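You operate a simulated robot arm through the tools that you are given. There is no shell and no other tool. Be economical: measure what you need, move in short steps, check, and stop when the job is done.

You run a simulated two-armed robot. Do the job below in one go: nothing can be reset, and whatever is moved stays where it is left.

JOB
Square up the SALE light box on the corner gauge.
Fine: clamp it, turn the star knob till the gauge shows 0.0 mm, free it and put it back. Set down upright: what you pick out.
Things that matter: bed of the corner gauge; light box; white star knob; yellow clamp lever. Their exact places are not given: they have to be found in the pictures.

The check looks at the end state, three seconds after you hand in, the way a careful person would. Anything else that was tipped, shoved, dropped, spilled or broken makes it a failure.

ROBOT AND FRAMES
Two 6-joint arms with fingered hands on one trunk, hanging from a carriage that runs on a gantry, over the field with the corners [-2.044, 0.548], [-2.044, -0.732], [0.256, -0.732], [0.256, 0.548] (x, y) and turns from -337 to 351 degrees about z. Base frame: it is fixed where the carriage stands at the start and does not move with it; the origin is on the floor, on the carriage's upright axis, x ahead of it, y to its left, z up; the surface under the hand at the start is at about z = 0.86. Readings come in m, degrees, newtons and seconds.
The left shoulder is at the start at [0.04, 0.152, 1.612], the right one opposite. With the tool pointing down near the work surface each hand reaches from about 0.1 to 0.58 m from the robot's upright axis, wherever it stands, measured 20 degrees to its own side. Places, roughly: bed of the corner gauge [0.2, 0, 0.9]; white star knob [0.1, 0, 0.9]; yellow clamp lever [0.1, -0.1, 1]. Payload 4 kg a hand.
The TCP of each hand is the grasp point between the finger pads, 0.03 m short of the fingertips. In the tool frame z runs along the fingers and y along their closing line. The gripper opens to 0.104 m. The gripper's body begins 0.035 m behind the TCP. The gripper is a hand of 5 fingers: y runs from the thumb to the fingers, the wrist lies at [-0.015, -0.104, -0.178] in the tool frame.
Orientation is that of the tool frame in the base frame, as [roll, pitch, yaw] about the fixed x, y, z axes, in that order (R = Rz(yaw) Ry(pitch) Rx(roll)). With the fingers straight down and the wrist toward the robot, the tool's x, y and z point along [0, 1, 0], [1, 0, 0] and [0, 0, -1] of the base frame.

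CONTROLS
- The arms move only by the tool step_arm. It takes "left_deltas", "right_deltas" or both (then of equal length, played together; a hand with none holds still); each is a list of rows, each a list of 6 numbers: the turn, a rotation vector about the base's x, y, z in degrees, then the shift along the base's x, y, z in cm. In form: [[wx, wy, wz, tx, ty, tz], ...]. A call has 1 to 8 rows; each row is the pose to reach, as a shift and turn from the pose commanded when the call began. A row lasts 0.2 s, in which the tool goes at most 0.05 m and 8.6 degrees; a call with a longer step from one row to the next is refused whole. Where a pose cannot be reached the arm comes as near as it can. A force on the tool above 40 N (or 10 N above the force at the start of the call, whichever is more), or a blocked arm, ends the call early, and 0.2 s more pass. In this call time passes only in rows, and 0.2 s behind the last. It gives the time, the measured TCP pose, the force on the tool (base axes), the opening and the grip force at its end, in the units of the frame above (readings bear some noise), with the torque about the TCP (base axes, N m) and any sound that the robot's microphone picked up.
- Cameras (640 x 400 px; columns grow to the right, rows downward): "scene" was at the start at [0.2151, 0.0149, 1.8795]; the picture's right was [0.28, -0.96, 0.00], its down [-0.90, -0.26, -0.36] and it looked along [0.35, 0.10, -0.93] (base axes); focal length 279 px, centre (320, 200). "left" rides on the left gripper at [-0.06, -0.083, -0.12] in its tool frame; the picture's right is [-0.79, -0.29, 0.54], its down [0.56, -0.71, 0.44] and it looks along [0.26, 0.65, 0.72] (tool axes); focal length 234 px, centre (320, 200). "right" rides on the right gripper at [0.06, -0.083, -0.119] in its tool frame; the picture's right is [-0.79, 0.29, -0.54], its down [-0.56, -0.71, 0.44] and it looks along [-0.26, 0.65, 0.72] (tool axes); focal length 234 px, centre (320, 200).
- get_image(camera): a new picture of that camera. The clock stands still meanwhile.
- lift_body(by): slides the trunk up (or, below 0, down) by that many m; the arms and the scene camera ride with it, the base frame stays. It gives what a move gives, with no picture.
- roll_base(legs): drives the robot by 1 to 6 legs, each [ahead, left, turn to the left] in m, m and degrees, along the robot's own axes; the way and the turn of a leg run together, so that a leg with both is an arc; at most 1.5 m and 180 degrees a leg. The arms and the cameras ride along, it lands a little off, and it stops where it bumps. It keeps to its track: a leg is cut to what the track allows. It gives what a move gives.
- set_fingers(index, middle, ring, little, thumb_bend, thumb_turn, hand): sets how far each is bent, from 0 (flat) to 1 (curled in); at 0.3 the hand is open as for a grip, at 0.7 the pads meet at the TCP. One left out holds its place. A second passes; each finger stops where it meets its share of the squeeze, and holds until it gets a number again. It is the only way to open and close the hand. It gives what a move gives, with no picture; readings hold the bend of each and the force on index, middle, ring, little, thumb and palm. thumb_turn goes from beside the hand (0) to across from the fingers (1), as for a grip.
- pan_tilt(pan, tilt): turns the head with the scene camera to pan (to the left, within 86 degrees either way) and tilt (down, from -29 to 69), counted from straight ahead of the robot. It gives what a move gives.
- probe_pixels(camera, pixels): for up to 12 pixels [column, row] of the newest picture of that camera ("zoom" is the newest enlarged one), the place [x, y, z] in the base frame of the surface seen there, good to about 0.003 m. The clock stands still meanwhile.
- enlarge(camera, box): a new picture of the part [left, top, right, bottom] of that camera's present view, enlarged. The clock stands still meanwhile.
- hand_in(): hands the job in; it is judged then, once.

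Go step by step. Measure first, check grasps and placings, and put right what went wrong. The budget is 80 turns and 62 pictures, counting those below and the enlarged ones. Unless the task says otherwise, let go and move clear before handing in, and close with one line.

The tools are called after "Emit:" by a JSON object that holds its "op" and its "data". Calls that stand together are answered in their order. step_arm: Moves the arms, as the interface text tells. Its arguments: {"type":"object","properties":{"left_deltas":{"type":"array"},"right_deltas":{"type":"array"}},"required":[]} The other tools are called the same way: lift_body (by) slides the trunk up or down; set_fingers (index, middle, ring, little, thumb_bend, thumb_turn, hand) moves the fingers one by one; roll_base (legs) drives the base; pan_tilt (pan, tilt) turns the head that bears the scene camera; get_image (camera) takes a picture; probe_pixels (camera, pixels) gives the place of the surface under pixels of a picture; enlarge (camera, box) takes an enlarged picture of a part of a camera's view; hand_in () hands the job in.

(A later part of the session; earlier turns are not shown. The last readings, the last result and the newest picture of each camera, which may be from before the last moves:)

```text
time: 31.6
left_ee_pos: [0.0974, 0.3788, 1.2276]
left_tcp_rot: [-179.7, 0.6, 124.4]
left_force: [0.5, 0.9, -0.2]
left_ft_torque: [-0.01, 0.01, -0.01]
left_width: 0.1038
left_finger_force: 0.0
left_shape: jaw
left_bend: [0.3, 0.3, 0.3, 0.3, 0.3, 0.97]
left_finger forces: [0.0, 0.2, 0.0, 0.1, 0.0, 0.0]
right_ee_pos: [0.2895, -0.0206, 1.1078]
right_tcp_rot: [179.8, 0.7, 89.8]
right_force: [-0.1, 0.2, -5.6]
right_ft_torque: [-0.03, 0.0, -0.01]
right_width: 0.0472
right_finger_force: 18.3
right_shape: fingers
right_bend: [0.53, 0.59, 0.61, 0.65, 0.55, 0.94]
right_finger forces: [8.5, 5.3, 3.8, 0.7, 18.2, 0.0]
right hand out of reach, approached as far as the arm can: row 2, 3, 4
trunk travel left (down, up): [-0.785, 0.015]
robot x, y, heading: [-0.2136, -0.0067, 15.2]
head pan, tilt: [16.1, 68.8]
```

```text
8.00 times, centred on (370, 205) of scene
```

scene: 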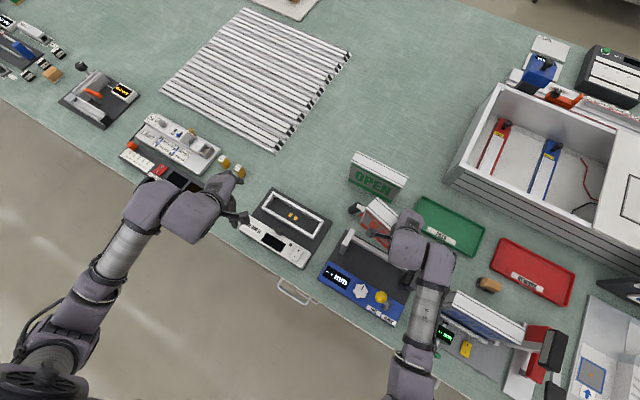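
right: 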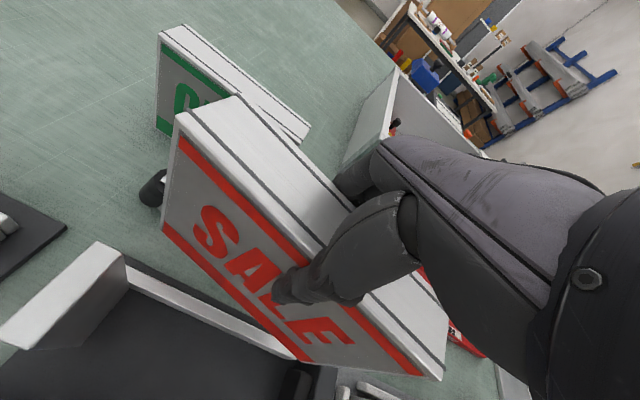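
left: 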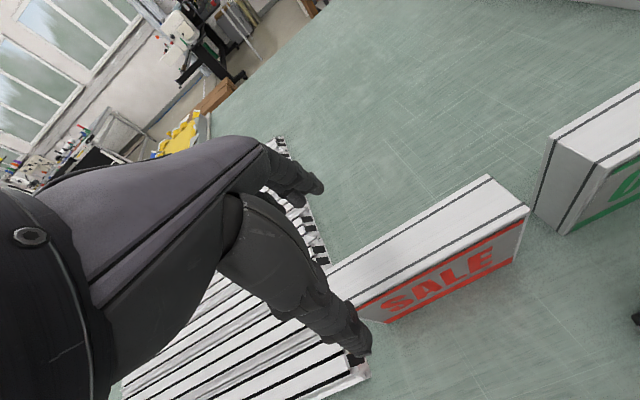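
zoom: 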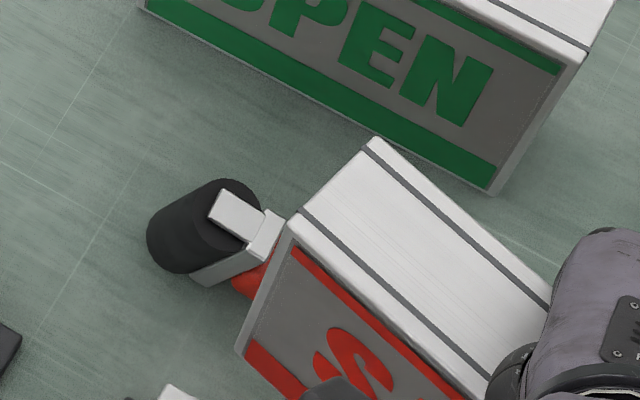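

The red stamp is tipped over: its black base lies near (0.345, 0.13). I must have brushed it on the way, so I'll stand it back up afterwards. First I'll turn the hand +13.6° to square the box.

Emit:
{"op": "step_arm", "data": {"right_deltas": [[0, 0, 4.5, 0, -0.5, 0], [0, 0, 9, 0, -1, 0], [0, 0, 13.6, 0, -1, 0], [0, 0, 13.6, 0, -1, 0]]}}

Emit:
{"op": "get_image", "data": {"camera": "right"}}

```text
time: 32.6
left_ee_pos: [0.0954, 0.3783, 1.228]
left_tcp_rot: [-179.7, 0.5, 124.5]
left_force: [-1.0, 0.2, 0.3]
left_ft_torque: [0.0, 0.01, 0.03]
left_width: 0.1038
left_finger_force: 0.1
left_shape: jaw
left_bend: [0.3, 0.3, 0.3, 0.3, 0.3, 0.97]
left_finger forces: [0.0, 0.0, 0.1, 0.0, 0.0, 0.0]
right_ee_pos: [0.2815, 0.0139, 1.0979]
right_tcp_rot: [179.6, 1.4, 96.5]
right_force: [1.0, -0.8, -5.1]
right_ft_torque: [0.01, 0.0, -0.02]
right_width: 0.0472
right_finger_force: 17.7
right_shape: fingers
right_bend: [0.53, 0.59, 0.61, 0.65, 0.55, 0.94]
right_finger forces: [8.5, 5.3, 3.8, 0.8, 18.2, 0.0]
right hand out of reach, approached as far as the arm can: row 1, 2, 3, 4
trunk travel left (down, up): [-0.785, 0.015]
robot x, y, heading: [-0.2104, -0.0041, 15.2]
head pan, tilt: [16.1, 68.8]
```

```text
35 pictures are left
```

right: 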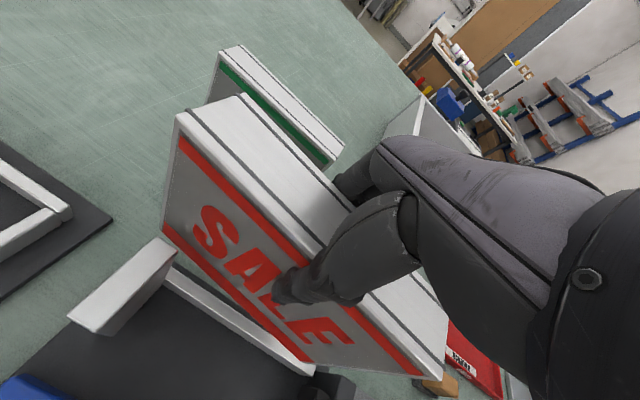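

The arm can't add that yaw here, so I'll let the base do it: shift away (+x, −y), then turn 6.9° left.

Emit:
{"op": "roll_base", "data": {"legs": [[0.0207, -0.1144, 0], [0, 0, 6.9]]}}

Emit:
{"op": "get_image", "data": {"camera": "right"}}

Emit:
{"op": "probe_pixels", "data": {"camera": "right", "pixels": [[180, 120], [234, 99], [170, 215], [434, 370], [320, 355], [300, 240]]}}

```text
time: 34.4
left_ee_pos: [0.098, 0.3081, 1.2277]
left_tcp_rot: [-179.7, 0.6, 131.3]
left_force: [0.3, -0.1, 0.3]
left_ft_torque: [0.01, 0.01, -0.02]
left_width: 0.104
left_finger_force: 0.1
left_shape: jaw
left_bend: [0.3, 0.3, 0.3, 0.3, 0.3, 0.97]
left_finger forces: [0.1, 0.0, 0.1, 0.0, 0.1, 0.0]
right_ee_pos: [0.3249, -0.034, 1.099]
right_tcp_rot: [179.6, 1.4, 103.3]
right_force: [0.3, -0.3, -5.1]
right_ft_torque: [-0.03, -0.03, -0.02]
right_width: 0.0472
right_finger_force: 17.3
right_shape: fingers
right_bend: [0.53, 0.59, 0.61, 0.65, 0.55, 0.94]
right_finger forces: [8.5, 5.3, 3.8, 0.7, 18.1, 0.0]
trunk travel left (down, up): [-0.785, 0.015]
robot x, y, heading: [-0.1616, -0.1083, 21.7]
head pan, tilt: [16.1, 68.8]
```

```text
34 pictures are left
```

right: 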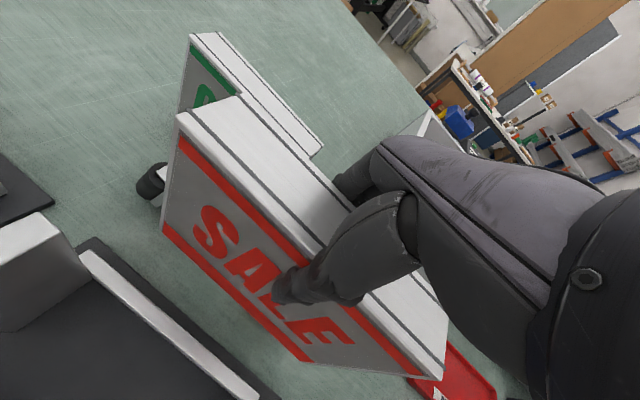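

```text
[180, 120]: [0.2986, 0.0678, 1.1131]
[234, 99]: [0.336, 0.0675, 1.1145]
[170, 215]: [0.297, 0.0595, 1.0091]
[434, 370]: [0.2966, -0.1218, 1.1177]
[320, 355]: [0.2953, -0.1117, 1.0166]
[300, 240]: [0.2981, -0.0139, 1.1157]
```

The box is square to the gauge now: front face x ≈ 0.297, left end y ≈ 0.069, with a ~1.4° sag to the left. I'll level it and come in by arm in small checked steps.

Emit:
{"op": "step_arm", "data": {"right_deltas": [[0.7, 0, 0.3, -1, 0, 0.3], [1.4, 0, 0.6, -2, 0, 0.6], [1.4, 0, 0.6, -3.5, 0, 0.6]]}}

```text
time: 35.2
left_ee_pos: [0.0973, 0.3079, 1.2274]
left_tcp_rot: [-179.7, 0.6, 131.3]
left_force: [0.7, 1.0, -0.2]
left_ft_torque: [0.01, -0.04, 0.01]
left_width: 0.1037
left_finger_force: 0.1
left_shape: jaw
left_bend: [0.3, 0.3, 0.3, 0.3, 0.3, 0.97]
left_finger forces: [0.0, 0.1, 0.0, 0.0, 0.1, 0.0]
right_ee_pos: [0.2988, -0.0367, 1.0923]
right_tcp_rot: [179.2, 0.0, 102.9]
right_force: [0.1, 0.3, -5.3]
right_ft_torque: [-0.03, -0.04, 0.0]
right_width: 0.0474
right_finger_force: 18.3
right_shape: fingers
right_bend: [0.53, 0.59, 0.61, 0.65, 0.55, 0.94]
right_finger forces: [8.5, 5.3, 3.6, 0.7, 18.2, 0.0]
right hand out of reach, approached as far as the arm can: row 2, 3
trunk travel left (down, up): [-0.785, 0.015]
robot x, y, heading: [-0.1595, -0.1111, 21.8]
head pan, tilt: [16.1, 68.8]
```

The arm is at its edge at this height, so I'll use the base for the −x move, with 18 mm of margin to the post.

Emit:
{"op": "roll_base", "data": {"legs": [[-0.0316, 0.0122, 0], [-0.0316, 0.0122, 0]]}}

Emit:
{"op": "get_image", "data": {"camera": "right"}}

```text
time: 36.5
left_ee_pos: [0.0314, 0.3071, 1.2285]
left_tcp_rot: [-179.7, 0.6, 131.2]
left_force: [-0.2, 0.0, -0.9]
left_ft_torque: [0.02, 0.0, -0.03]
left_width: 0.104
left_finger_force: 0.0
left_shape: jaw
left_bend: [0.3, 0.3, 0.3, 0.3, 0.3, 0.97]
left_finger forces: [0.1, 0.0, 0.0, 0.1, 0.0, 0.0]
right_ee_pos: [0.2306, -0.0371, 1.0923]
right_tcp_rot: [179.3, 0.0, 102.8]
right_force: [-0.3, 0.6, -4.7]
right_ft_torque: [-0.07, -0.01, -0.01]
right_width: 0.0471
right_finger_force: 18.2
right_shape: fingers
right_bend: [0.54, 0.59, 0.61, 0.65, 0.55, 0.94]
right_finger forces: [8.5, 5.4, 3.3, 0.7, 17.9, 0.0]
trunk travel left (down, up): [-0.785, 0.015]
robot x, y, heading: [-0.2293, -0.1145, 21.8]
head pan, tilt: [16.1, 68.8]
```

```text
33 pictures are left
```

right: 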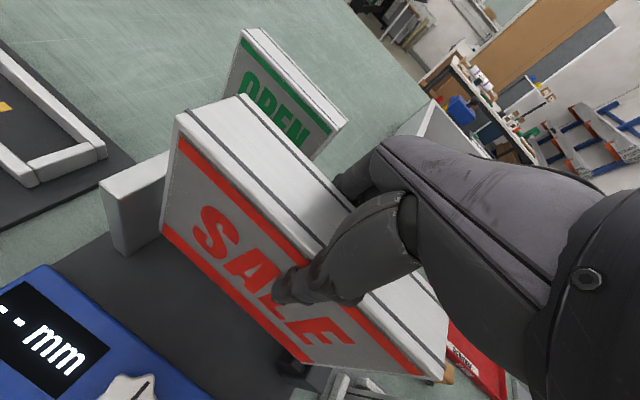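

No contact this time: the box is past the post over the bed. I'll probe its exact pose.

Emit:
{"op": "probe_pixels", "data": {"camera": "right", "pixels": [[178, 120], [234, 99], [168, 215], [434, 370], [320, 355], [300, 240], [240, 130], [165, 175], [280, 365], [172, 116], [440, 378], [152, 220]]}}

```text
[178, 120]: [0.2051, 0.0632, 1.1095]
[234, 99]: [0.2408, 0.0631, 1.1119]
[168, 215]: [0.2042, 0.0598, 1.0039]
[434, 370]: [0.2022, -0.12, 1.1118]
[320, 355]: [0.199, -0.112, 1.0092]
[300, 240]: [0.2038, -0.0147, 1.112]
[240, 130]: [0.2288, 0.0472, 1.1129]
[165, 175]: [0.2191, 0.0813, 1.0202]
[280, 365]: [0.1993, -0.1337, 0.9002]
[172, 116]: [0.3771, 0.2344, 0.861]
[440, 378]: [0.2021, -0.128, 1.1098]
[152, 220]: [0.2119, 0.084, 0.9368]
```

The box is about 0.9° off in yaw, its left end y ≈ 0.067 and right end y ≈ −0.129, with ~8 cm to go down. I'll adjust (yaw +0.9°, x −3 mm, y +9 mm) and lower most of the way.

Emit:
{"op": "step_arm", "data": {"right_deltas": [[0, 0, 0.5, -0.2, 0.5, -0.3], [0, 0, 0.9, -0.3, 0.9, -0.6], [0, 0, 0.9, -0.3, 0.9, -1.8], [0, 0, 0.9, -0.3, 0.9, -3]]}}

Emit:
{"op": "get_image", "data": {"camera": "right"}}

Emit:
{"op": "probe_pixels", "data": {"camera": "right", "pixels": [[178, 120], [234, 99], [168, 215], [434, 370], [320, 355], [300, 240], [440, 378]]}}

```text
time: 37.5
left_ee_pos: [0.0316, 0.3062, 1.2288]
left_tcp_rot: [-179.8, 0.6, 131.2]
left_force: [0.2, -0.5, -0.6]
left_ft_torque: [-0.02, 0.0, -0.01]
left_width: 0.104
left_finger_force: 0.0
left_shape: jaw
left_bend: [0.3, 0.3, 0.3, 0.3, 0.3, 0.97]
left_finger forces: [0.1, 0.1, 0.1, 0.1, 0.0, 0.0]
right_ee_pos: [0.2291, -0.0282, 1.0629]
right_tcp_rot: [179.2, 0.0, 103.8]
right_force: [-0.2, -0.2, -5.5]
right_ft_torque: [-0.02, -0.04, 0.01]
right_width: 0.0471
right_finger_force: 18.2
right_shape: fingers
right_bend: [0.54, 0.59, 0.61, 0.64, 0.55, 0.94]
right_finger forces: [8.5, 5.3, 3.6, 0.7, 18.0, 0.1]
trunk travel left (down, up): [-0.785, 0.015]
robot x, y, heading: [-0.2261, -0.1115, 21.8]
head pan, tilt: [16.1, 68.8]
```

```text
32 pictures are left
```

right: 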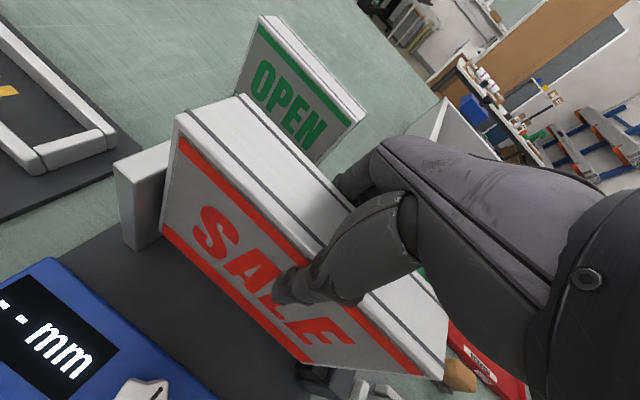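

```text
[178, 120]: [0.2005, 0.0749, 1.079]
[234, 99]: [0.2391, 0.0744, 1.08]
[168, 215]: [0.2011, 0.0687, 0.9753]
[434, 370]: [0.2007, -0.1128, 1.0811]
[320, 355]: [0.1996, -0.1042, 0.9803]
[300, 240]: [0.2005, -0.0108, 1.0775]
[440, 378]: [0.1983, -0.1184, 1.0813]
```

The box is square: front x ≈ 0.2005, ends at y ≈ 0.077 and −0.119, bottom ≈ 0.920. I'll lower it gently onto the bed.

Emit:
{"op": "step_arm", "data": {"right_deltas": [[0, 0, 0, 0, 0, -1.5], [0, 0, 0, 0, 0, -3], [0, 0, 0, 0, 0, -4], [0, 0, 0, 0, 0, -4.5], [0, 0, 0, 0, 0, -4.8]]}}

```text
time: 38.4
left_ee_pos: [0.0311, 0.3052, 1.2277]
left_tcp_rot: [-179.8, 0.7, 131.3]
left_force: [0.7, 0.0, 0.0]
left_ft_torque: [0.02, 0.02, 0.01]
left_width: 0.1037
left_finger_force: 0.0
left_shape: jaw
left_bend: [0.3, 0.3, 0.3, 0.3, 0.3, 0.97]
left_finger forces: [0.0, 0.1, 0.0, 0.0, 0.0, 0.0]
right_ee_pos: [0.2365, -0.0248, 1.0322]
right_tcp_rot: [178.0, -0.5, 103.7]
right_force: [-2.6, -2.9, 17.4]
right_ft_torque: [-0.01, -0.05, -0.19]
right_width: 0.0473
right_finger_force: 24.3
right_shape: fingers
right_bend: [0.56, 0.6, 0.62, 0.65, 0.56, 0.95]
right_finger forces: [14.5, 5.2, 2.5, 0.0, 26.1, 0.1]
trunk travel left (down, up): [-0.785, 0.015]
robot x, y, heading: [-0.2272, -0.1108, 21.8]
head pan, tilt: [16.1, 68.8]
stopped in row 4 (right hand): the force on the tool passed its limit at 44 N (the readings are from after the stop); the commanded pose is now the measured one
```

It met something about 1.5 cm early, so I'll look.

Emit:
{"op": "get_image", "data": {"camera": "right"}}

Emit:
{"op": "get_image", "data": {"camera": "scene"}}

Emit:
{"op": "probe_pixels", "data": {"camera": "right", "pixels": [[178, 120], [234, 99], [168, 215], [434, 370], [320, 355], [300, 240], [440, 378]]}}

```text
31 pictures are left
```

right: 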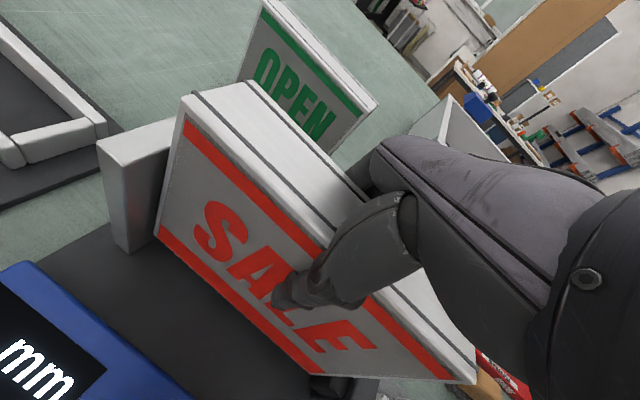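

```text
30 pictures are left
```

scene: 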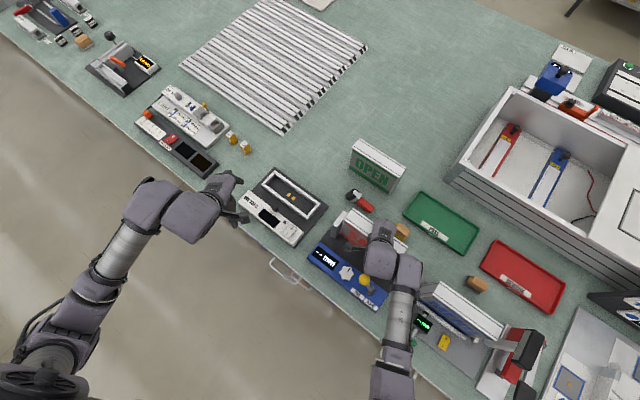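

```text
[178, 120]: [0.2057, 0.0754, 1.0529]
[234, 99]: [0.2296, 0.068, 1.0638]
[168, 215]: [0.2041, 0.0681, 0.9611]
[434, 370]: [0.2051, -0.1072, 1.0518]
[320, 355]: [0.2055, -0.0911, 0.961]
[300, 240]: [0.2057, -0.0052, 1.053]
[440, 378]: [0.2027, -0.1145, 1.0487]
```

The bottom rear edge has landed on the fence; the box is a bit thicker than I took it for, about 46 mm. I'll raise it 3 cm, shift −x 12 mm, and check.

Emit:
{"op": "step_arm", "data": {"right_deltas": [[0, 0, 0, 0, 0, 1.5], [0, 0, 0, 0, 0, 3], [0, 0, 0, -0.6, 0, 3], [0, 0, 0, -1.2, 0, 3]]}}

Emit:
{"op": "get_image", "data": {"camera": "right"}}

Emit:
{"op": "probe_pixels", "data": {"camera": "right", "pixels": [[190, 98], [247, 84], [168, 215], [434, 362], [320, 365], [300, 230], [460, 378], [220, 110], [290, 130], [165, 230]]}}

```text
time: 39.4
left_ee_pos: [0.0322, 0.3061, 1.2283]
left_tcp_rot: [-179.8, 0.6, 131.2]
left_force: [0.9, 0.0, 0.5]
left_ft_torque: [-0.02, -0.02, 0.02]
left_width: 0.104
left_finger_force: 0.0
left_shape: jaw
left_bend: [0.3, 0.3, 0.3, 0.3, 0.3, 0.97]
left_finger forces: [0.0, 0.0, 0.1, 0.0, 0.1, 0.0]
right_ee_pos: [0.221, -0.025, 1.0582]
right_tcp_rot: [178.4, -0.3, 103.8]
right_force: [0.0, 0.2, -4.6]
right_ft_torque: [-0.04, -0.02, 0.01]
right_width: 0.0472
right_finger_force: 20.5
right_shape: fingers
right_bend: [0.55, 0.6, 0.62, 0.65, 0.55, 0.95]
right_finger forces: [13.0, 4.8, 2.7, 0.5, 21.0, 0.0]
trunk travel left (down, up): [-0.785, 0.015]
robot x, y, heading: [-0.2292, -0.1139, 21.8]
head pan, tilt: [16.1, 68.8]
```

```text
29 pictures are left
```

right: 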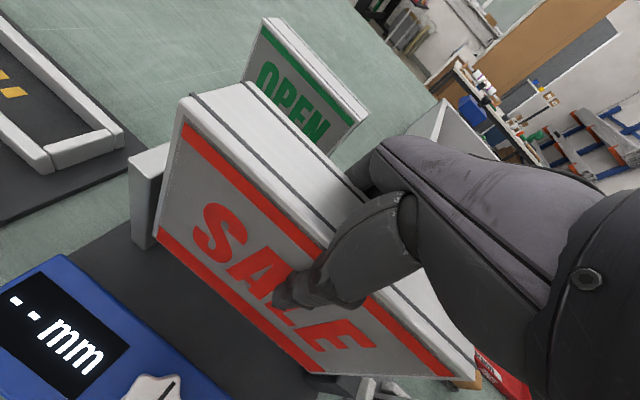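

```text
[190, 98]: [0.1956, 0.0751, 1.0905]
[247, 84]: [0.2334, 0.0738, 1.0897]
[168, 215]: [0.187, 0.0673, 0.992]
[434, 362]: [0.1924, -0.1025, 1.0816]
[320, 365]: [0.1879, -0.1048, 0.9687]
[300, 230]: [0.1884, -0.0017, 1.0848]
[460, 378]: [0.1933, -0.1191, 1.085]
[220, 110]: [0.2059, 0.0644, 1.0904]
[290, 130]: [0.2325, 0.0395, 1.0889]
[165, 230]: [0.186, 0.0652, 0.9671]
```

The box now hangs with its front at x ≈ 0.187, clear of the fence by about 15 mm, and tilts ~1.5°. I'll correct the tilt and lower it again.

Emit:
{"op": "step_arm", "data": {"right_deltas": [[-0.8, -0.6, 0, 0, 0, -1], [-1.5, -1.2, 0, 0, 0, -2.5], [-1.5, -1.2, 0, 0, 0, -4], [-1.5, -1.2, 0, 0, 0, -4.7], [-1.5, -1.2, 0, 0, 0, -5.2], [-1.5, -1.2, 0, 0, 0, -5.5]]}}

Emit:
{"op": "get_image", "data": {"camera": "right"}}

Emit:
{"op": "probe_pixels", "data": {"camera": "right", "pixels": [[190, 101], [247, 86], [168, 215], [434, 362], [320, 360], [300, 230], [460, 378], [220, 110], [290, 130], [165, 230]]}}

```text
time: 40.8
left_ee_pos: [0.0311, 0.3059, 1.2288]
left_tcp_rot: [-179.6, 0.7, 131.3]
left_force: [0.7, 0.3, -0.1]
left_ft_torque: [0.0, -0.05, -0.02]
left_width: 0.1039
left_finger_force: 0.1
left_shape: jaw
left_bend: [0.3, 0.3, 0.3, 0.3, 0.3, 0.97]
left_finger forces: [0.0, 0.0, 0.0, 0.0, 0.0, 0.0]
right_ee_pos: [0.2209, -0.024, 1.0041]
right_tcp_rot: [177.5, 1.4, 103.6]
right_force: [0.6, 0.0, -5.4]
right_ft_torque: [-0.02, -0.05, 0.02]
right_width: 0.0472
right_finger_force: 20.9
right_shape: fingers
right_bend: [0.55, 0.6, 0.62, 0.65, 0.55, 0.95]
right_finger forces: [12.7, 4.6, 2.6, 0.5, 21.0, 0.0]
trunk travel left (down, up): [-0.785, 0.015]
robot x, y, heading: [-0.2279, -0.1124, 21.7]
head pan, tilt: [16.1, 68.8]
```

```text
28 pictures are left
```

right: 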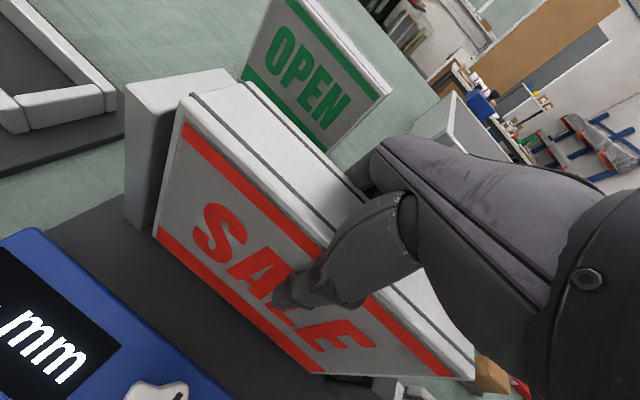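

```text
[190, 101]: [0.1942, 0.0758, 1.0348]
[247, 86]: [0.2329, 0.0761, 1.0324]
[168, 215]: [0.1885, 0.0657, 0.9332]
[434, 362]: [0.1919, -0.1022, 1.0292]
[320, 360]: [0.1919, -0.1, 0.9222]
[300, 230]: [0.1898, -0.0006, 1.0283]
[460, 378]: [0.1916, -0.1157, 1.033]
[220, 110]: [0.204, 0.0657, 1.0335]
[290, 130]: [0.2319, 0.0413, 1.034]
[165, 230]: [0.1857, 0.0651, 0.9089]
```

The box bottom is just above the bed (top 1.033), square and level. I'll lower 2 mm more, then slide it toward the fence and post.

Emit:
{"op": "step_arm", "data": {"right_deltas": [[0, 0, 0, 0, 0, -0.2], [0, 0, 0, 0.4, 0, -0.2], [0, 0, 0, 0.8, 0.2, -0.2], [0, 0, 0, 1.1, 0.4, -0.2], [0, 0, 0, 1.3, 0.5, -0.2], [0, 0, 0, 1.4, 0.5, -0.2]]}}

Emit:
{"op": "get_image", "data": {"camera": "right"}}

Emit:
{"op": "probe_pixels", "data": {"camera": "right", "pixels": [[190, 101], [247, 86], [168, 215], [434, 362], [320, 360], [300, 230], [460, 378], [165, 230]]}}

```text
time: 42.2
left_ee_pos: [0.0297, 0.3053, 1.2284]
left_tcp_rot: [-179.7, 0.6, 131.2]
left_force: [0.6, -0.6, -0.6]
left_ft_torque: [-0.01, -0.02, 0.03]
left_width: 0.104
left_finger_force: 0.1
left_shape: jaw
left_bend: [0.3, 0.3, 0.3, 0.3, 0.3, 0.97]
left_finger forces: [0.1, 0.0, 0.0, 0.1, 0.0, 0.1]
right_ee_pos: [0.2351, -0.0208, 1.0012]
right_tcp_rot: [177.7, 1.4, 103.6]
right_force: [-10.6, -5.0, 3.4]
right_ft_torque: [0.08, 0.74, -0.17]
right_width: 0.0475
right_finger_force: 20.5
right_shape: fingers
right_bend: [0.57, 0.62, 0.64, 0.65, 0.54, 0.95]
right_finger forces: [11.0, 2.7, 0.9, 0.0, 26.4, 0.0]
trunk travel left (down, up): [-0.785, 0.015]
robot x, y, heading: [-0.2311, -0.1096, 21.6]
head pan, tilt: [16.1, 68.8]
```

```text
27 pictures are left
```

right: 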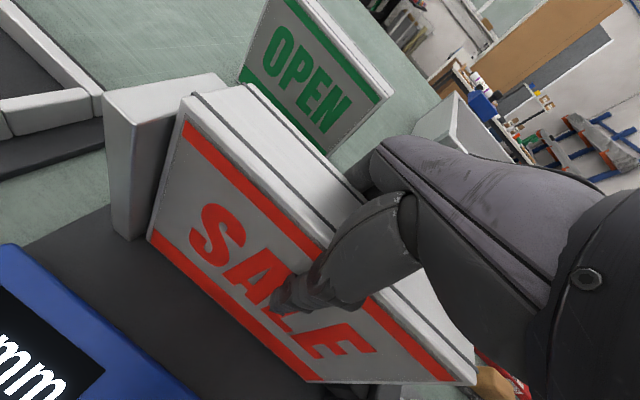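

```text
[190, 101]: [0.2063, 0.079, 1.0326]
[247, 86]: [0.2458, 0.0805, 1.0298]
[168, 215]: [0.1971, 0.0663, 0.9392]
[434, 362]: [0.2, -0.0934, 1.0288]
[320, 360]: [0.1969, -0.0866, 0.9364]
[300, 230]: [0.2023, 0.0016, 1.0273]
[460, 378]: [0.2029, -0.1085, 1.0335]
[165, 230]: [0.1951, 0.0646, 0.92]
```

The box is against the fence (−10.6 N) and near the post. I'll ease off 4 mm to relieve the lean and then let go.

Emit:
{"op": "step_arm", "data": {"right_deltas": [[0, 0, 0, -0.2, 0, 0], [0, 0, 0, -0.5, 0, -0.1], [0, 0, 0, -0.5, 0, -0.1]]}}

Emit:
{"op": "set_fingers", "data": {"hand": "right", "index": 0.3, "middle": 0.3, "ring": 0.3, "little": 0.3, "thumb_bend": 0.3}}

Emit:
{"op": "get_image", "data": {"camera": "right"}}

```text
time: 43.0
left_ee_pos: [0.031, 0.3058, 1.228]
left_tcp_rot: [-179.6, 0.6, 131.1]
left_force: [0.6, 0.3, 0.7]
left_ft_torque: [-0.03, 0.01, 0.01]
left_width: 0.1038
left_finger_force: 0.2
left_shape: jaw
left_bend: [0.3, 0.3, 0.3, 0.3, 0.3, 0.97]
left_finger forces: [0.1, 0.1, 0.1, 0.0, 0.0, 0.1]
right_ee_pos: [0.231, -0.0209, 1.0013]
right_tcp_rot: [177.5, 1.3, 103.7]
right_force: [-0.2, -3.3, -4.4]
right_ft_torque: [0.09, 0.09, -0.15]
right_width: 0.0474
right_finger_force: 20.7
right_shape: fingers
right_bend: [0.56, 0.61, 0.63, 0.65, 0.54, 0.95]
right_finger forces: [14.2, 4.3, 2.1, 0.1, 21.4, 0.0]
trunk travel left (down, up): [-0.785, 0.015]
robot x, y, heading: [-0.2337, -0.1138, 21.8]
head pan, tilt: [16.1, 68.8]
```

```text
time: 44.0
left_ee_pos: [0.032, 0.3057, 1.2289]
left_tcp_rot: [-179.9, 0.7, 131.2]
left_force: [-0.2, 0.9, 0.3]
left_ft_torque: [0.01, 0.01, 0.02]
left_width: 0.1038
left_finger_force: 0.1
left_shape: jaw
left_bend: [0.3, 0.3, 0.3, 0.3, 0.3, 0.97]
left_finger forces: [0.1, 0.0, 0.0, 0.0, 0.1, 0.1]
right_ee_pos: [0.2305, -0.0199, 1.0007]
right_tcp_rot: [177.6, 1.5, 103.7]
right_force: [-1.3, 0.6, 0.0]
right_ft_torque: [-0.04, 0.01, -0.03]
right_width: 0.1031
right_finger_force: 0.5
right_shape: fingers
right_bend: [0.3, 0.3, 0.3, 0.3, 0.3, 0.97]
right_finger forces: [0.1, 0.0, 0.1, 0.1, 1.1, 0.0]
trunk travel left (down, up): [-0.785, 0.015]
robot x, y, heading: [-0.2314, -0.1132, 21.8]
head pan, tilt: [16.1, 68.8]
```

```text
26 pictures are left
```

right: 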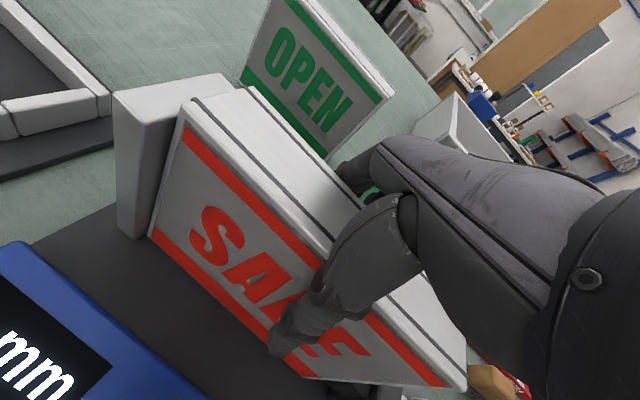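

Released; the thumb still barely touches (1.1 N). I'll shift the hand 1 cm toward the robot and then lift straight out.

Emit:
{"op": "step_arm", "data": {"right_deltas": [[0, 0, 0, -0.5, 0, 0], [0, 0, 0, -1, 0, 0.3], [0, 0, 0, -1, 0, 3], [0, 0, 0, -1, 0, 6], [0, 0, 0, -1, 0, 9], [0, 0, 0, -1, 0, 11]]}}

Emit:
{"op": "roll_base", "data": {"legs": [[-0.1, 0, 0]]}}

Emit:
{"op": "get_image", "data": {"camera": "scene"}}

```text
time: 45.4
left_ee_pos: [0.0308, 0.3058, 1.2284]
left_tcp_rot: [-179.8, 0.5, 131.2]
left_force: [0.4, -1.0, 0.8]
left_ft_torque: [-0.01, -0.04, 0.01]
left_width: 0.1037
left_finger_force: 0.1
left_shape: jaw
left_bend: [0.3, 0.3, 0.3, 0.3, 0.3, 0.97]
left_finger forces: [0.1, 0.0, 0.0, 0.0, 0.0, 0.1]
right_ee_pos: [0.2308, -0.0353, 1.0837]
right_tcp_rot: [177.9, 2.8, 102.9]
right_force: [-0.4, -0.8, -0.1]
right_ft_torque: [0.0, 0.03, 0.01]
right_width: 0.1032
right_finger_force: 0.0
right_shape: fingers
right_bend: [0.3, 0.3, 0.3, 0.3, 0.3, 0.97]
right_finger forces: [0.0, 0.1, 0.0, 0.0, 0.0, 0.0]
right hand out of reach, approached as far as the arm can: row 5, 6
trunk travel left (down, up): [-0.785, 0.015]
robot x, y, heading: [-0.228, -0.1118, 21.6]
head pan, tilt: [16.1, 68.8]
```

```text
time: 46.5
left_ee_pos: [-0.0606, 0.2696, 1.229]
left_tcp_rot: [-179.8, 0.6, 131.3]
left_force: [0.5, 0.4, -1.5]
left_ft_torque: [0.01, 0.02, -0.02]
left_width: 0.1037
left_finger_force: 0.2
left_shape: jaw
left_bend: [0.3, 0.3, 0.3, 0.3, 0.3, 0.97]
left_finger forces: [0.0, 0.1, 0.0, 0.0, 0.0, 0.0]
right_ee_pos: [0.1432, -0.0687, 1.0892]
right_tcp_rot: [177.5, 2.7, 102.9]
right_force: [0.4, 0.3, -0.4]
right_ft_torque: [0.03, 0.01, 0.01]
right_width: 0.1033
right_finger_force: 0.0
right_shape: fingers
right_bend: [0.3, 0.3, 0.3, 0.3, 0.3, 0.97]
right_finger forces: [0.0, 0.0, 0.1, 0.1, 0.0, 0.1]
trunk travel left (down, up): [-0.785, 0.015]
robot x, y, heading: [-0.3196, -0.1453, 21.8]
head pan, tilt: [16.1, 68.8]
```

```text
25 pictures are left
```

scene: 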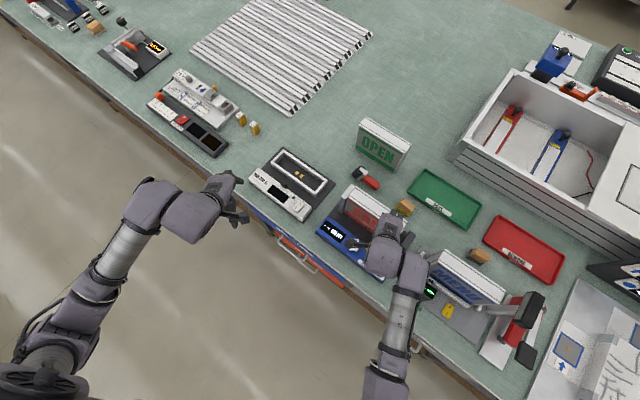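

The hand is over the lever. I'll shift it to the +y side of the ball and close the fingers into a pusher, then check before lowering.

Emit:
{"op": "roll_base", "data": {"legs": [[-0.0056, 0.0614, 0]]}}

Emit:
{"op": "set_fingers", "data": {"hand": "right", "index": 0.65, "middle": 0.65, "ring": 0.65, "little": 0.65, "thumb_bend": 0.65}}

Emit:
{"op": "enlarge", "data": {"camera": "scene", "box": [290, 160, 450, 290]}}

Emit:
{"op": "get_image", "data": {"camera": "right"}}

```text
time: 47.5
left_ee_pos: [-0.0897, 0.3241, 1.2277]
left_tcp_rot: [-179.9, 0.6, 131.2]
left_force: [0.4, -0.3, 0.2]
left_ft_torque: [0.02, 0.0, 0.02]
left_width: 0.1037
left_finger_force: 0.0
left_shape: jaw
left_bend: [0.3, 0.3, 0.3, 0.3, 0.3, 0.97]
left_finger forces: [0.0, 0.0, 0.1, 0.0, 0.0, 0.0]
right_ee_pos: [0.1165, -0.0161, 1.0875]
right_tcp_rot: [177.4, 2.9, 102.9]
right_force: [-0.4, 0.2, 0.0]
right_ft_torque: [0.01, 0.0, -0.02]
right_width: 0.1035
right_finger_force: 0.1
right_shape: fingers
right_bend: [0.3, 0.3, 0.3, 0.3, 0.3, 0.97]
right_finger forces: [0.0, 0.1, 0.0, 0.0, 0.0, 0.0]
trunk travel left (down, up): [-0.785, 0.015]
robot x, y, heading: [-0.3511, -0.0934, 21.7]
head pan, tilt: [16.1, 68.8]
```

```text
time: 48.5
left_ee_pos: [-0.0879, 0.3241, 1.2288]
left_tcp_rot: [-179.9, 0.6, 131.3]
left_force: [-0.1, -0.1, -1.0]
left_ft_torque: [0.03, 0.02, -0.01]
left_width: 0.1038
left_finger_force: 0.1
left_shape: jaw
left_bend: [0.3, 0.3, 0.3, 0.3, 0.3, 0.97]
left_finger forces: [0.1, 0.0, 0.0, 0.0, 0.0, 0.0]
right_ee_pos: [0.1162, -0.0158, 1.0871]
right_tcp_rot: [177.4, 2.9, 102.9]
right_force: [0.6, 0.1, 0.3]
right_ft_torque: [0.03, 0.01, -0.01]
right_width: 0.0142
right_finger_force: 0.0
right_shape: fingers
right_bend: [0.65, 0.65, 0.65, 0.65, 0.65, 0.97]
right_finger forces: [0.0, 0.0, 0.0, 0.0, 0.1, 0.1]
trunk travel left (down, up): [-0.785, 0.015]
robot x, y, heading: [-0.3514, -0.0956, 21.8]
head pan, tilt: [16.1, 68.8]
```

```text
3.08 times, centred on (370, 225) of scene
```

zoom: 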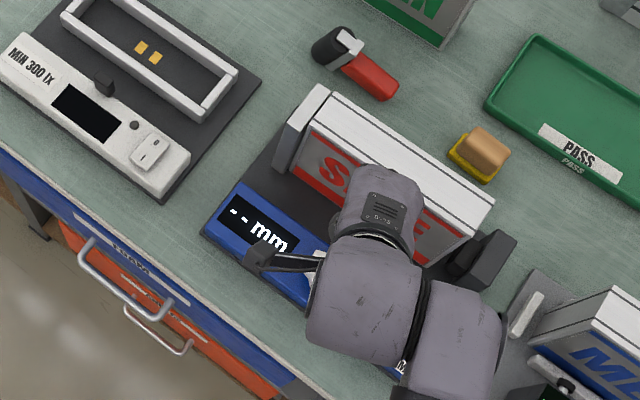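

```text
23 pictures are left
```

right: 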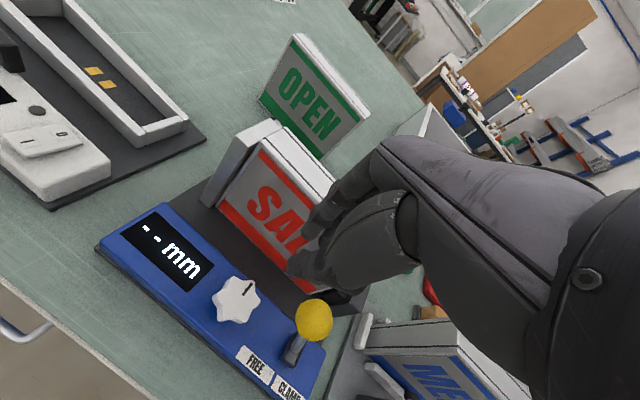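

The lever ball at (315,318) sits just to the −y side of the fingers, and the gauge is ready. I'll move 2 cm +y, then down 7 cm beside the ball, and look.

Emit:
{"op": "step_arm", "data": {"right_deltas": [[0, 0, 0, 0, 1, 0], [0, 0, 0, 0, 2, -1], [0, 0, 0, 0, 2, -3], [0, 0, 0, 0, 2, -5], [0, 0, 0, 0, 2, -7]]}}

Emit:
{"op": "get_image", "data": {"camera": "right"}}

Emit:
{"op": "probe_pixels", "data": {"camera": "right", "pixels": [[320, 310], [330, 330]]}}

```text
time: 49.7
left_ee_pos: [-0.0881, 0.3247, 1.2284]
left_tcp_rot: [-179.8, 0.6, 131.3]
left_force: [0.3, 0.1, 0.2]
left_ft_torque: [0.0, -0.02, -0.04]
left_width: 0.1041
left_finger_force: 0.1
left_shape: jaw
left_bend: [0.3, 0.3, 0.3, 0.3, 0.3, 0.97]
left_finger forces: [0.0, 0.1, 0.1, 0.0, 0.0, 0.0]
right_ee_pos: [0.118, 0.0059, 1.0186]
right_tcp_rot: [177.2, 2.8, 103.0]
right_force: [0.2, 0.1, -0.7]
right_ft_torque: [0.01, -0.02, -0.03]
right_width: 0.0143
right_finger_force: 0.1
right_shape: fingers
right_bend: [0.65, 0.65, 0.65, 0.65, 0.65, 0.97]
right_finger forces: [0.1, 0.1, 0.1, 0.1, 0.0, 0.1]
trunk travel left (down, up): [-0.785, 0.015]
robot x, y, heading: [-0.3509, -0.09, 21.8]
head pan, tilt: [16.1, 68.8]
```

```text
22 pictures are left
```

right: 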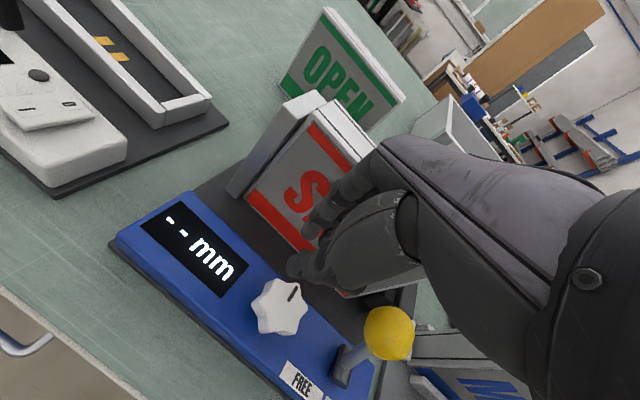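

```text
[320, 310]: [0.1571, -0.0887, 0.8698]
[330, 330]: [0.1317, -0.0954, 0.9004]
```

The fingers are beside the ball. I'll sweep −y in small steps to throw the lever to CLAMP.

Emit:
{"op": "step_arm", "data": {"right_deltas": [[0, 0, 0, 0, -1.2, 0], [0, 0, 0, 0, -2.4, 0], [0, 0, 0, 0, -3.6, 0], [0, 0, 0, 0, -4.8, 0], [0, 0, 0, 0, -6, 0], [0, 0, 0, 0, -7.2, 0]]}}

Emit:
{"op": "get_image", "data": {"camera": "right"}}

```text
time: 51.1
left_ee_pos: [-0.0884, 0.3246, 1.2283]
left_tcp_rot: [-179.8, 0.6, 131.3]
left_force: [0.0, -0.6, 0.5]
left_ft_torque: [0.02, 0.02, -0.01]
left_width: 0.104
left_finger_force: 0.0
left_shape: jaw
left_bend: [0.3, 0.3, 0.3, 0.3, 0.3, 0.97]
left_finger forces: [0.0, 0.0, 0.0, 0.1, 0.1, 0.0]
right_ee_pos: [0.1148, -0.067, 1.0183]
right_tcp_rot: [177.3, 3.2, 102.5]
right_force: [-2.1, 2.2, 1.2]
right_ft_torque: [0.02, 0.02, -0.03]
right_width: 0.014
right_finger_force: 1.1
right_shape: fingers
right_bend: [0.65, 0.65, 0.65, 0.65, 0.65, 0.96]
right_finger forces: [0.0, 0.0, 0.0, 0.1, 2.5, 0.1]
trunk travel left (down, up): [-0.785, 0.015]
robot x, y, heading: [-0.3488, -0.0941, 21.5]
head pan, tilt: [16.1, 68.8]
```

```text
21 pictures are left
```

right: 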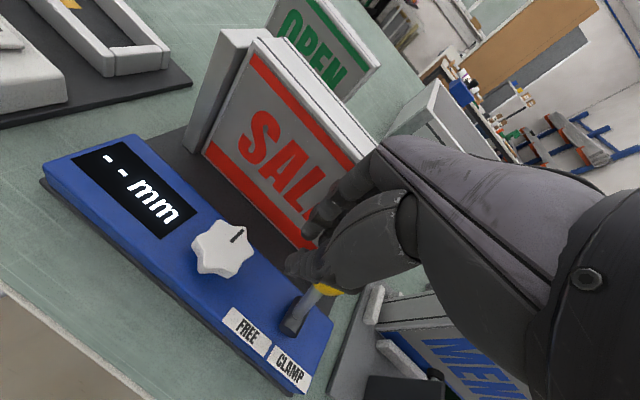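

The lever is moving, pushed by the thumb, and is about upright. I'll continue −y.

Emit:
{"op": "step_arm", "data": {"right_deltas": [[0, 0, 0, 0, -1, 0], [0, 0, 0, 0, -2, 0], [0, 0, 0, 0, -3, 0], [0, 0, 0, 0, -4, 0], [0, 0, 0, 0, -5, 0]]}}

Emit:
{"op": "get_image", "data": {"camera": "right"}}

```text
time: 52.3
left_ee_pos: [-0.0877, 0.3248, 1.2273]
left_tcp_rot: [-179.8, 0.7, 131.3]
left_force: [0.2, -0.3, -0.4]
left_ft_torque: [0.03, -0.02, 0.03]
left_width: 0.1038
left_finger_force: 0.1
left_shape: jaw
left_bend: [0.3, 0.3, 0.3, 0.3, 0.3, 0.97]
left_finger forces: [0.0, 0.1, 0.1, 0.0, 0.1, 0.0]
right_ee_pos: [0.1056, -0.092, 1.0098]
right_tcp_rot: [176.9, 4.2, 101.7]
right_force: [1.2, 1.7, 1.8]
right_ft_torque: [-0.01, -0.02, -0.01]
right_width: 0.0156
right_finger_force: 1.0
right_shape: fingers
right_bend: [0.64, 0.65, 0.65, 0.65, 0.65, 0.97]
right_finger forces: [1.8, 0.3, 0.0, 0.0, 0.1, 0.0]
right hand out of reach, approached as far as the arm can: row 1, 2, 3, 4, 5
trunk travel left (down, up): [-0.785, 0.015]
robot x, y, heading: [-0.3501, -0.0936, 21.7]
head pan, tilt: [16.1, 68.8]
```

```text
20 pictures are left
```

right: 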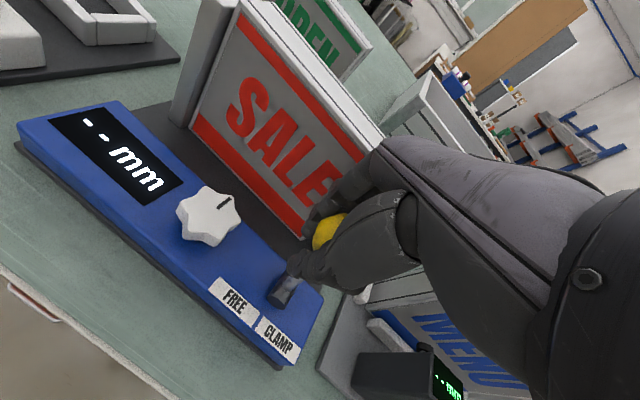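

The ball now sits between thumb and index, with the arm at its sideways limit. I'll drag it on with a slow base shift of 5 cm in −y.

Emit:
{"op": "roll_base", "data": {"legs": [[-0.0186, -0.0464, 0]]}}

Emit:
{"op": "get_image", "data": {"camera": "right"}}

```text
time: 53.2
left_ee_pos: [-0.0896, 0.2751, 1.2285]
left_tcp_rot: [-179.8, 0.6, 131.3]
left_force: [-0.1, -0.4, -0.3]
left_ft_torque: [-0.04, -0.04, 0.03]
left_width: 0.1037
left_finger_force: 0.1
left_shape: jaw
left_bend: [0.3, 0.3, 0.3, 0.3, 0.3, 0.97]
left_finger forces: [0.1, 0.0, 0.0, 0.0, 0.0, 0.0]
right_ee_pos: [0.1053, -0.1424, 1.0094]
right_tcp_rot: [176.9, 4.3, 101.7]
right_force: [0.0, -2.0, -1.3]
right_ft_torque: [0.02, 0.0, 0.0]
right_width: 0.0137
right_finger_force: 1.0
right_shape: fingers
right_bend: [0.65, 0.64, 0.64, 0.65, 0.65, 0.97]
right_finger forces: [0.0, 0.8, 1.6, 0.0, 0.1, 0.0]
trunk travel left (down, up): [-0.785, 0.015]
robot x, y, heading: [-0.3503, -0.1459, 21.6]
head pan, tilt: [16.1, 68.8]
```

```text
19 pictures are left
```

right: 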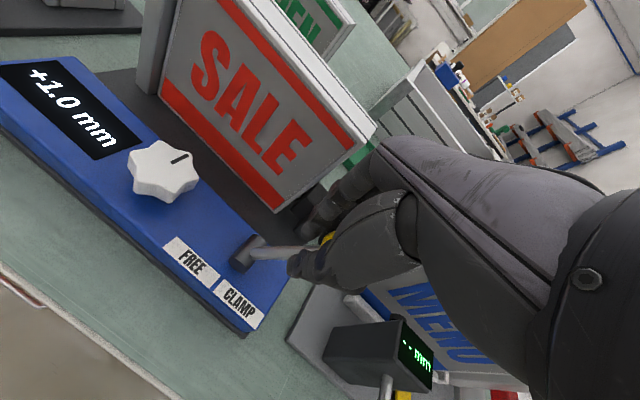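

The gauge now reads "+1.0 mm", so the box is clamped. I'll open the hand, lift it clear, and look at the knob.

Emit:
{"op": "set_fingers", "data": {"hand": "right", "index": 0.3, "middle": 0.3, "ring": 0.3, "little": 0.3, "thumb_bend": 0.3}}

Emit:
{"op": "step_arm", "data": {"right_deltas": [[0, 0, 0, 0, 0, 2], [0, 0, 0, 0, 0, 4], [0, 0, 0, 0, 0, 6], [0, 0, 0, 0, 0, 7]]}}

Emit:
{"op": "roll_base", "data": {"legs": [[0.039, 0.0975, 0]]}}

Emit:
{"op": "get_image", "data": {"camera": "right"}}

```text
time: 54.2
left_ee_pos: [-0.0896, 0.2743, 1.2283]
left_tcp_rot: [-179.8, 0.6, 131.3]
left_force: [0.7, 0.6, -0.4]
left_ft_torque: [0.01, -0.01, -0.01]
left_width: 0.104
left_finger_force: 0.1
left_shape: jaw
left_bend: [0.3, 0.3, 0.3, 0.3, 0.3, 0.97]
left_finger forces: [0.0, 0.0, 0.0, 0.1, 0.0, 0.1]
right_ee_pos: [0.105, -0.1417, 1.0081]
right_tcp_rot: [176.9, 4.2, 101.7]
right_force: [-0.5, 0.0, -0.1]
right_ft_torque: [0.0, -0.01, -0.04]
right_width: 0.1027
right_finger_force: 0.2
right_shape: fingers
right_bend: [0.3, 0.3, 0.3, 0.3, 0.3, 0.97]
right_finger forces: [0.0, 0.0, 0.0, 0.1, 0.1, 0.0]
trunk travel left (down, up): [-0.785, 0.015]
robot x, y, heading: [-0.3495, -0.1428, 21.7]
head pan, tilt: [16.1, 68.8]
```

```text
time: 55.2
left_ee_pos: [-0.0892, 0.2741, 1.2286]
left_tcp_rot: [-179.8, 0.5, 131.2]
left_force: [0.4, 0.2, 0.0]
left_ft_torque: [-0.01, 0.02, -0.02]
left_width: 0.1035
left_finger_force: 0.0
left_shape: jaw
left_bend: [0.3, 0.3, 0.3, 0.3, 0.3, 0.97]
left_finger forces: [0.0, 0.0, 0.0, 0.0, 0.1, 0.0]
right_ee_pos: [0.1012, -0.1318, 1.0773]
right_tcp_rot: [176.8, 4.8, 101.5]
right_force: [0.7, -0.3, -0.5]
right_ft_torque: [0.01, 0.0, -0.01]
right_width: 0.103
right_finger_force: 0.0
right_shape: fingers
right_bend: [0.3, 0.3, 0.3, 0.3, 0.3, 0.97]
right_finger forces: [0.1, 0.0, 0.1, 0.1, 0.0, 0.0]
right hand out of reach, approached as far as the arm can: row 3, 4
trunk travel left (down, up): [-0.785, 0.015]
robot x, y, heading: [-0.3504, -0.1434, 21.8]
head pan, tilt: [16.1, 68.8]
```

```text
time: 56.4
left_ee_pos: [-0.0892, 0.3797, 1.2287]
left_tcp_rot: [-179.8, 0.6, 131.4]
left_force: [-0.6, 0.3, -0.3]
left_ft_torque: [-0.01, -0.02, 0.0]
left_width: 0.1039
left_finger_force: 0.2
left_shape: jaw
left_bend: [0.3, 0.3, 0.3, 0.3, 0.3, 0.97]
left_finger forces: [0.0, 0.1, 0.0, 0.1, 0.1, 0.0]
right_ee_pos: [0.1008, -0.0266, 1.0763]
right_tcp_rot: [176.8, 4.7, 101.5]
right_force: [0.4, -1.0, 0.0]
right_ft_torque: [-0.01, -0.01, -0.01]
right_width: 0.103
right_finger_force: 0.1
right_shape: fingers
right_bend: [0.3, 0.3, 0.3, 0.3, 0.3, 0.97]
right_finger forces: [0.0, 0.0, 0.1, 0.0, 0.0, 0.0]
trunk travel left (down, up): [-0.785, 0.015]
robot x, y, heading: [-0.3497, -0.0373, 21.7]
head pan, tilt: [16.1, 68.8]
```

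```text
18 pictures are left
```

right: 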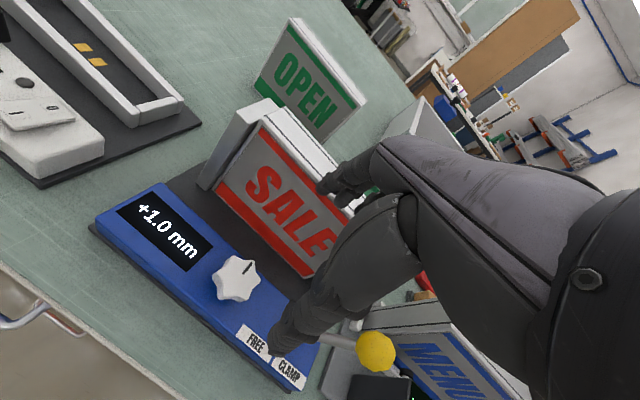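

It's still clamped at +1.0 mm. I'll probe the knob, panel and ball positions.

Emit:
{"op": "probe_pixels", "data": {"camera": "right", "pixels": [[236, 278], [218, 268], [258, 290], [236, 300], [245, 262], [200, 290], [270, 300], [374, 350], [300, 262], [280, 330]]}}

Emit:
{"op": "enlarge", "data": {"camera": "right", "box": [190, 230, 290, 310]}}

```text
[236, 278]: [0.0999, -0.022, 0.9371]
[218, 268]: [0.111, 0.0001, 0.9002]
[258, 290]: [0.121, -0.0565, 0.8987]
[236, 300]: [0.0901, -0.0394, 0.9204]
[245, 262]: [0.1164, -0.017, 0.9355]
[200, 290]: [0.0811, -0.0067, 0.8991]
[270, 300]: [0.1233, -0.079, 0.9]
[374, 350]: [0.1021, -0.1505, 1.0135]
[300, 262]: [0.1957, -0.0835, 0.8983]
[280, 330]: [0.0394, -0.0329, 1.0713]
```

```text
5.00 times, centred on (240, 270) of right
```

zoom: 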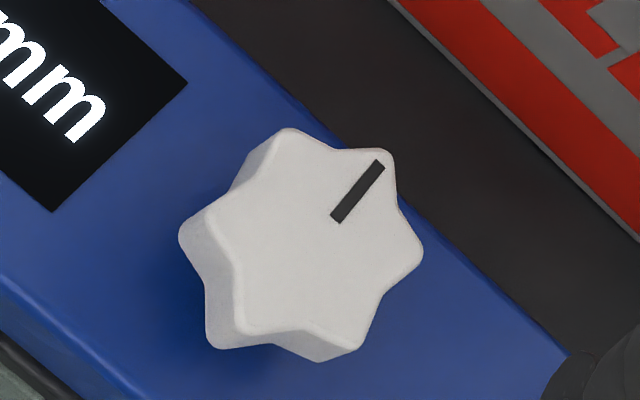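

Knob: centre (0.104, −0.022), top 0.937, panel 0.900. I'll straighten the hand and descend around the knob to TCP z ≈ 0.94.

Emit:
{"op": "step_arm", "data": {"right_deltas": [[2, 2, 0, 0.2, 0.2, -2], [4, 4.1, 0, 0.3, 0.45, -4.5], [4, 4.1, 0, 0.3, 0.45, -8], [4, 4.1, 0, 0.3, 0.45, -10.5], [4, 4.1, 0, 0.3, 0.45, -12.5], [4, 4.1, 0, 0.3, 0.45, -13.5]]}}

Emit:
{"op": "get_image", "data": {"camera": "right"}}

```text
time: 57.8
left_ee_pos: [-0.0885, 0.3796, 1.2287]
left_tcp_rot: [-179.8, 0.6, 131.2]
left_force: [0.6, -0.4, 1.0]
left_ft_torque: [0.0, -0.07, 0.03]
left_width: 0.1037
left_finger_force: 0.0
left_shape: jaw
left_bend: [0.3, 0.3, 0.3, 0.3, 0.3, 0.97]
left_finger forces: [0.1, 0.0, 0.0, 0.0, 0.1, 0.0]
right_ee_pos: [0.1012, -0.0153, 0.9384]
right_tcp_rot: [179.7, 0.4, 101.2]
right_force: [-0.1, 0.7, 0.0]
right_ft_torque: [0.01, 0.0, 0.03]
right_width: 0.1029
right_finger_force: 0.1
right_shape: fingers
right_bend: [0.3, 0.3, 0.3, 0.3, 0.3, 0.97]
right_finger forces: [0.0, 0.0, 0.0, 0.0, 0.1, 0.1]
right hand out of reach, approached as far as the arm can: row 1, 2, 3, 4, 5, 6
trunk travel left (down, up): [-0.785, 0.015]
robot x, y, heading: [-0.3521, -0.0377, 21.9]
head pan, tilt: [16.1, 68.8]
```

```text
16 pictures are left
```

right: 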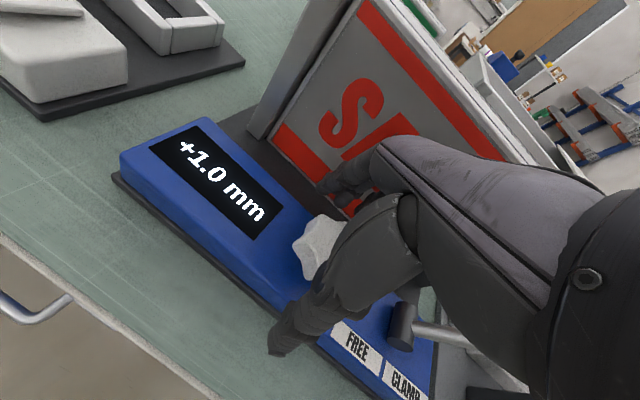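

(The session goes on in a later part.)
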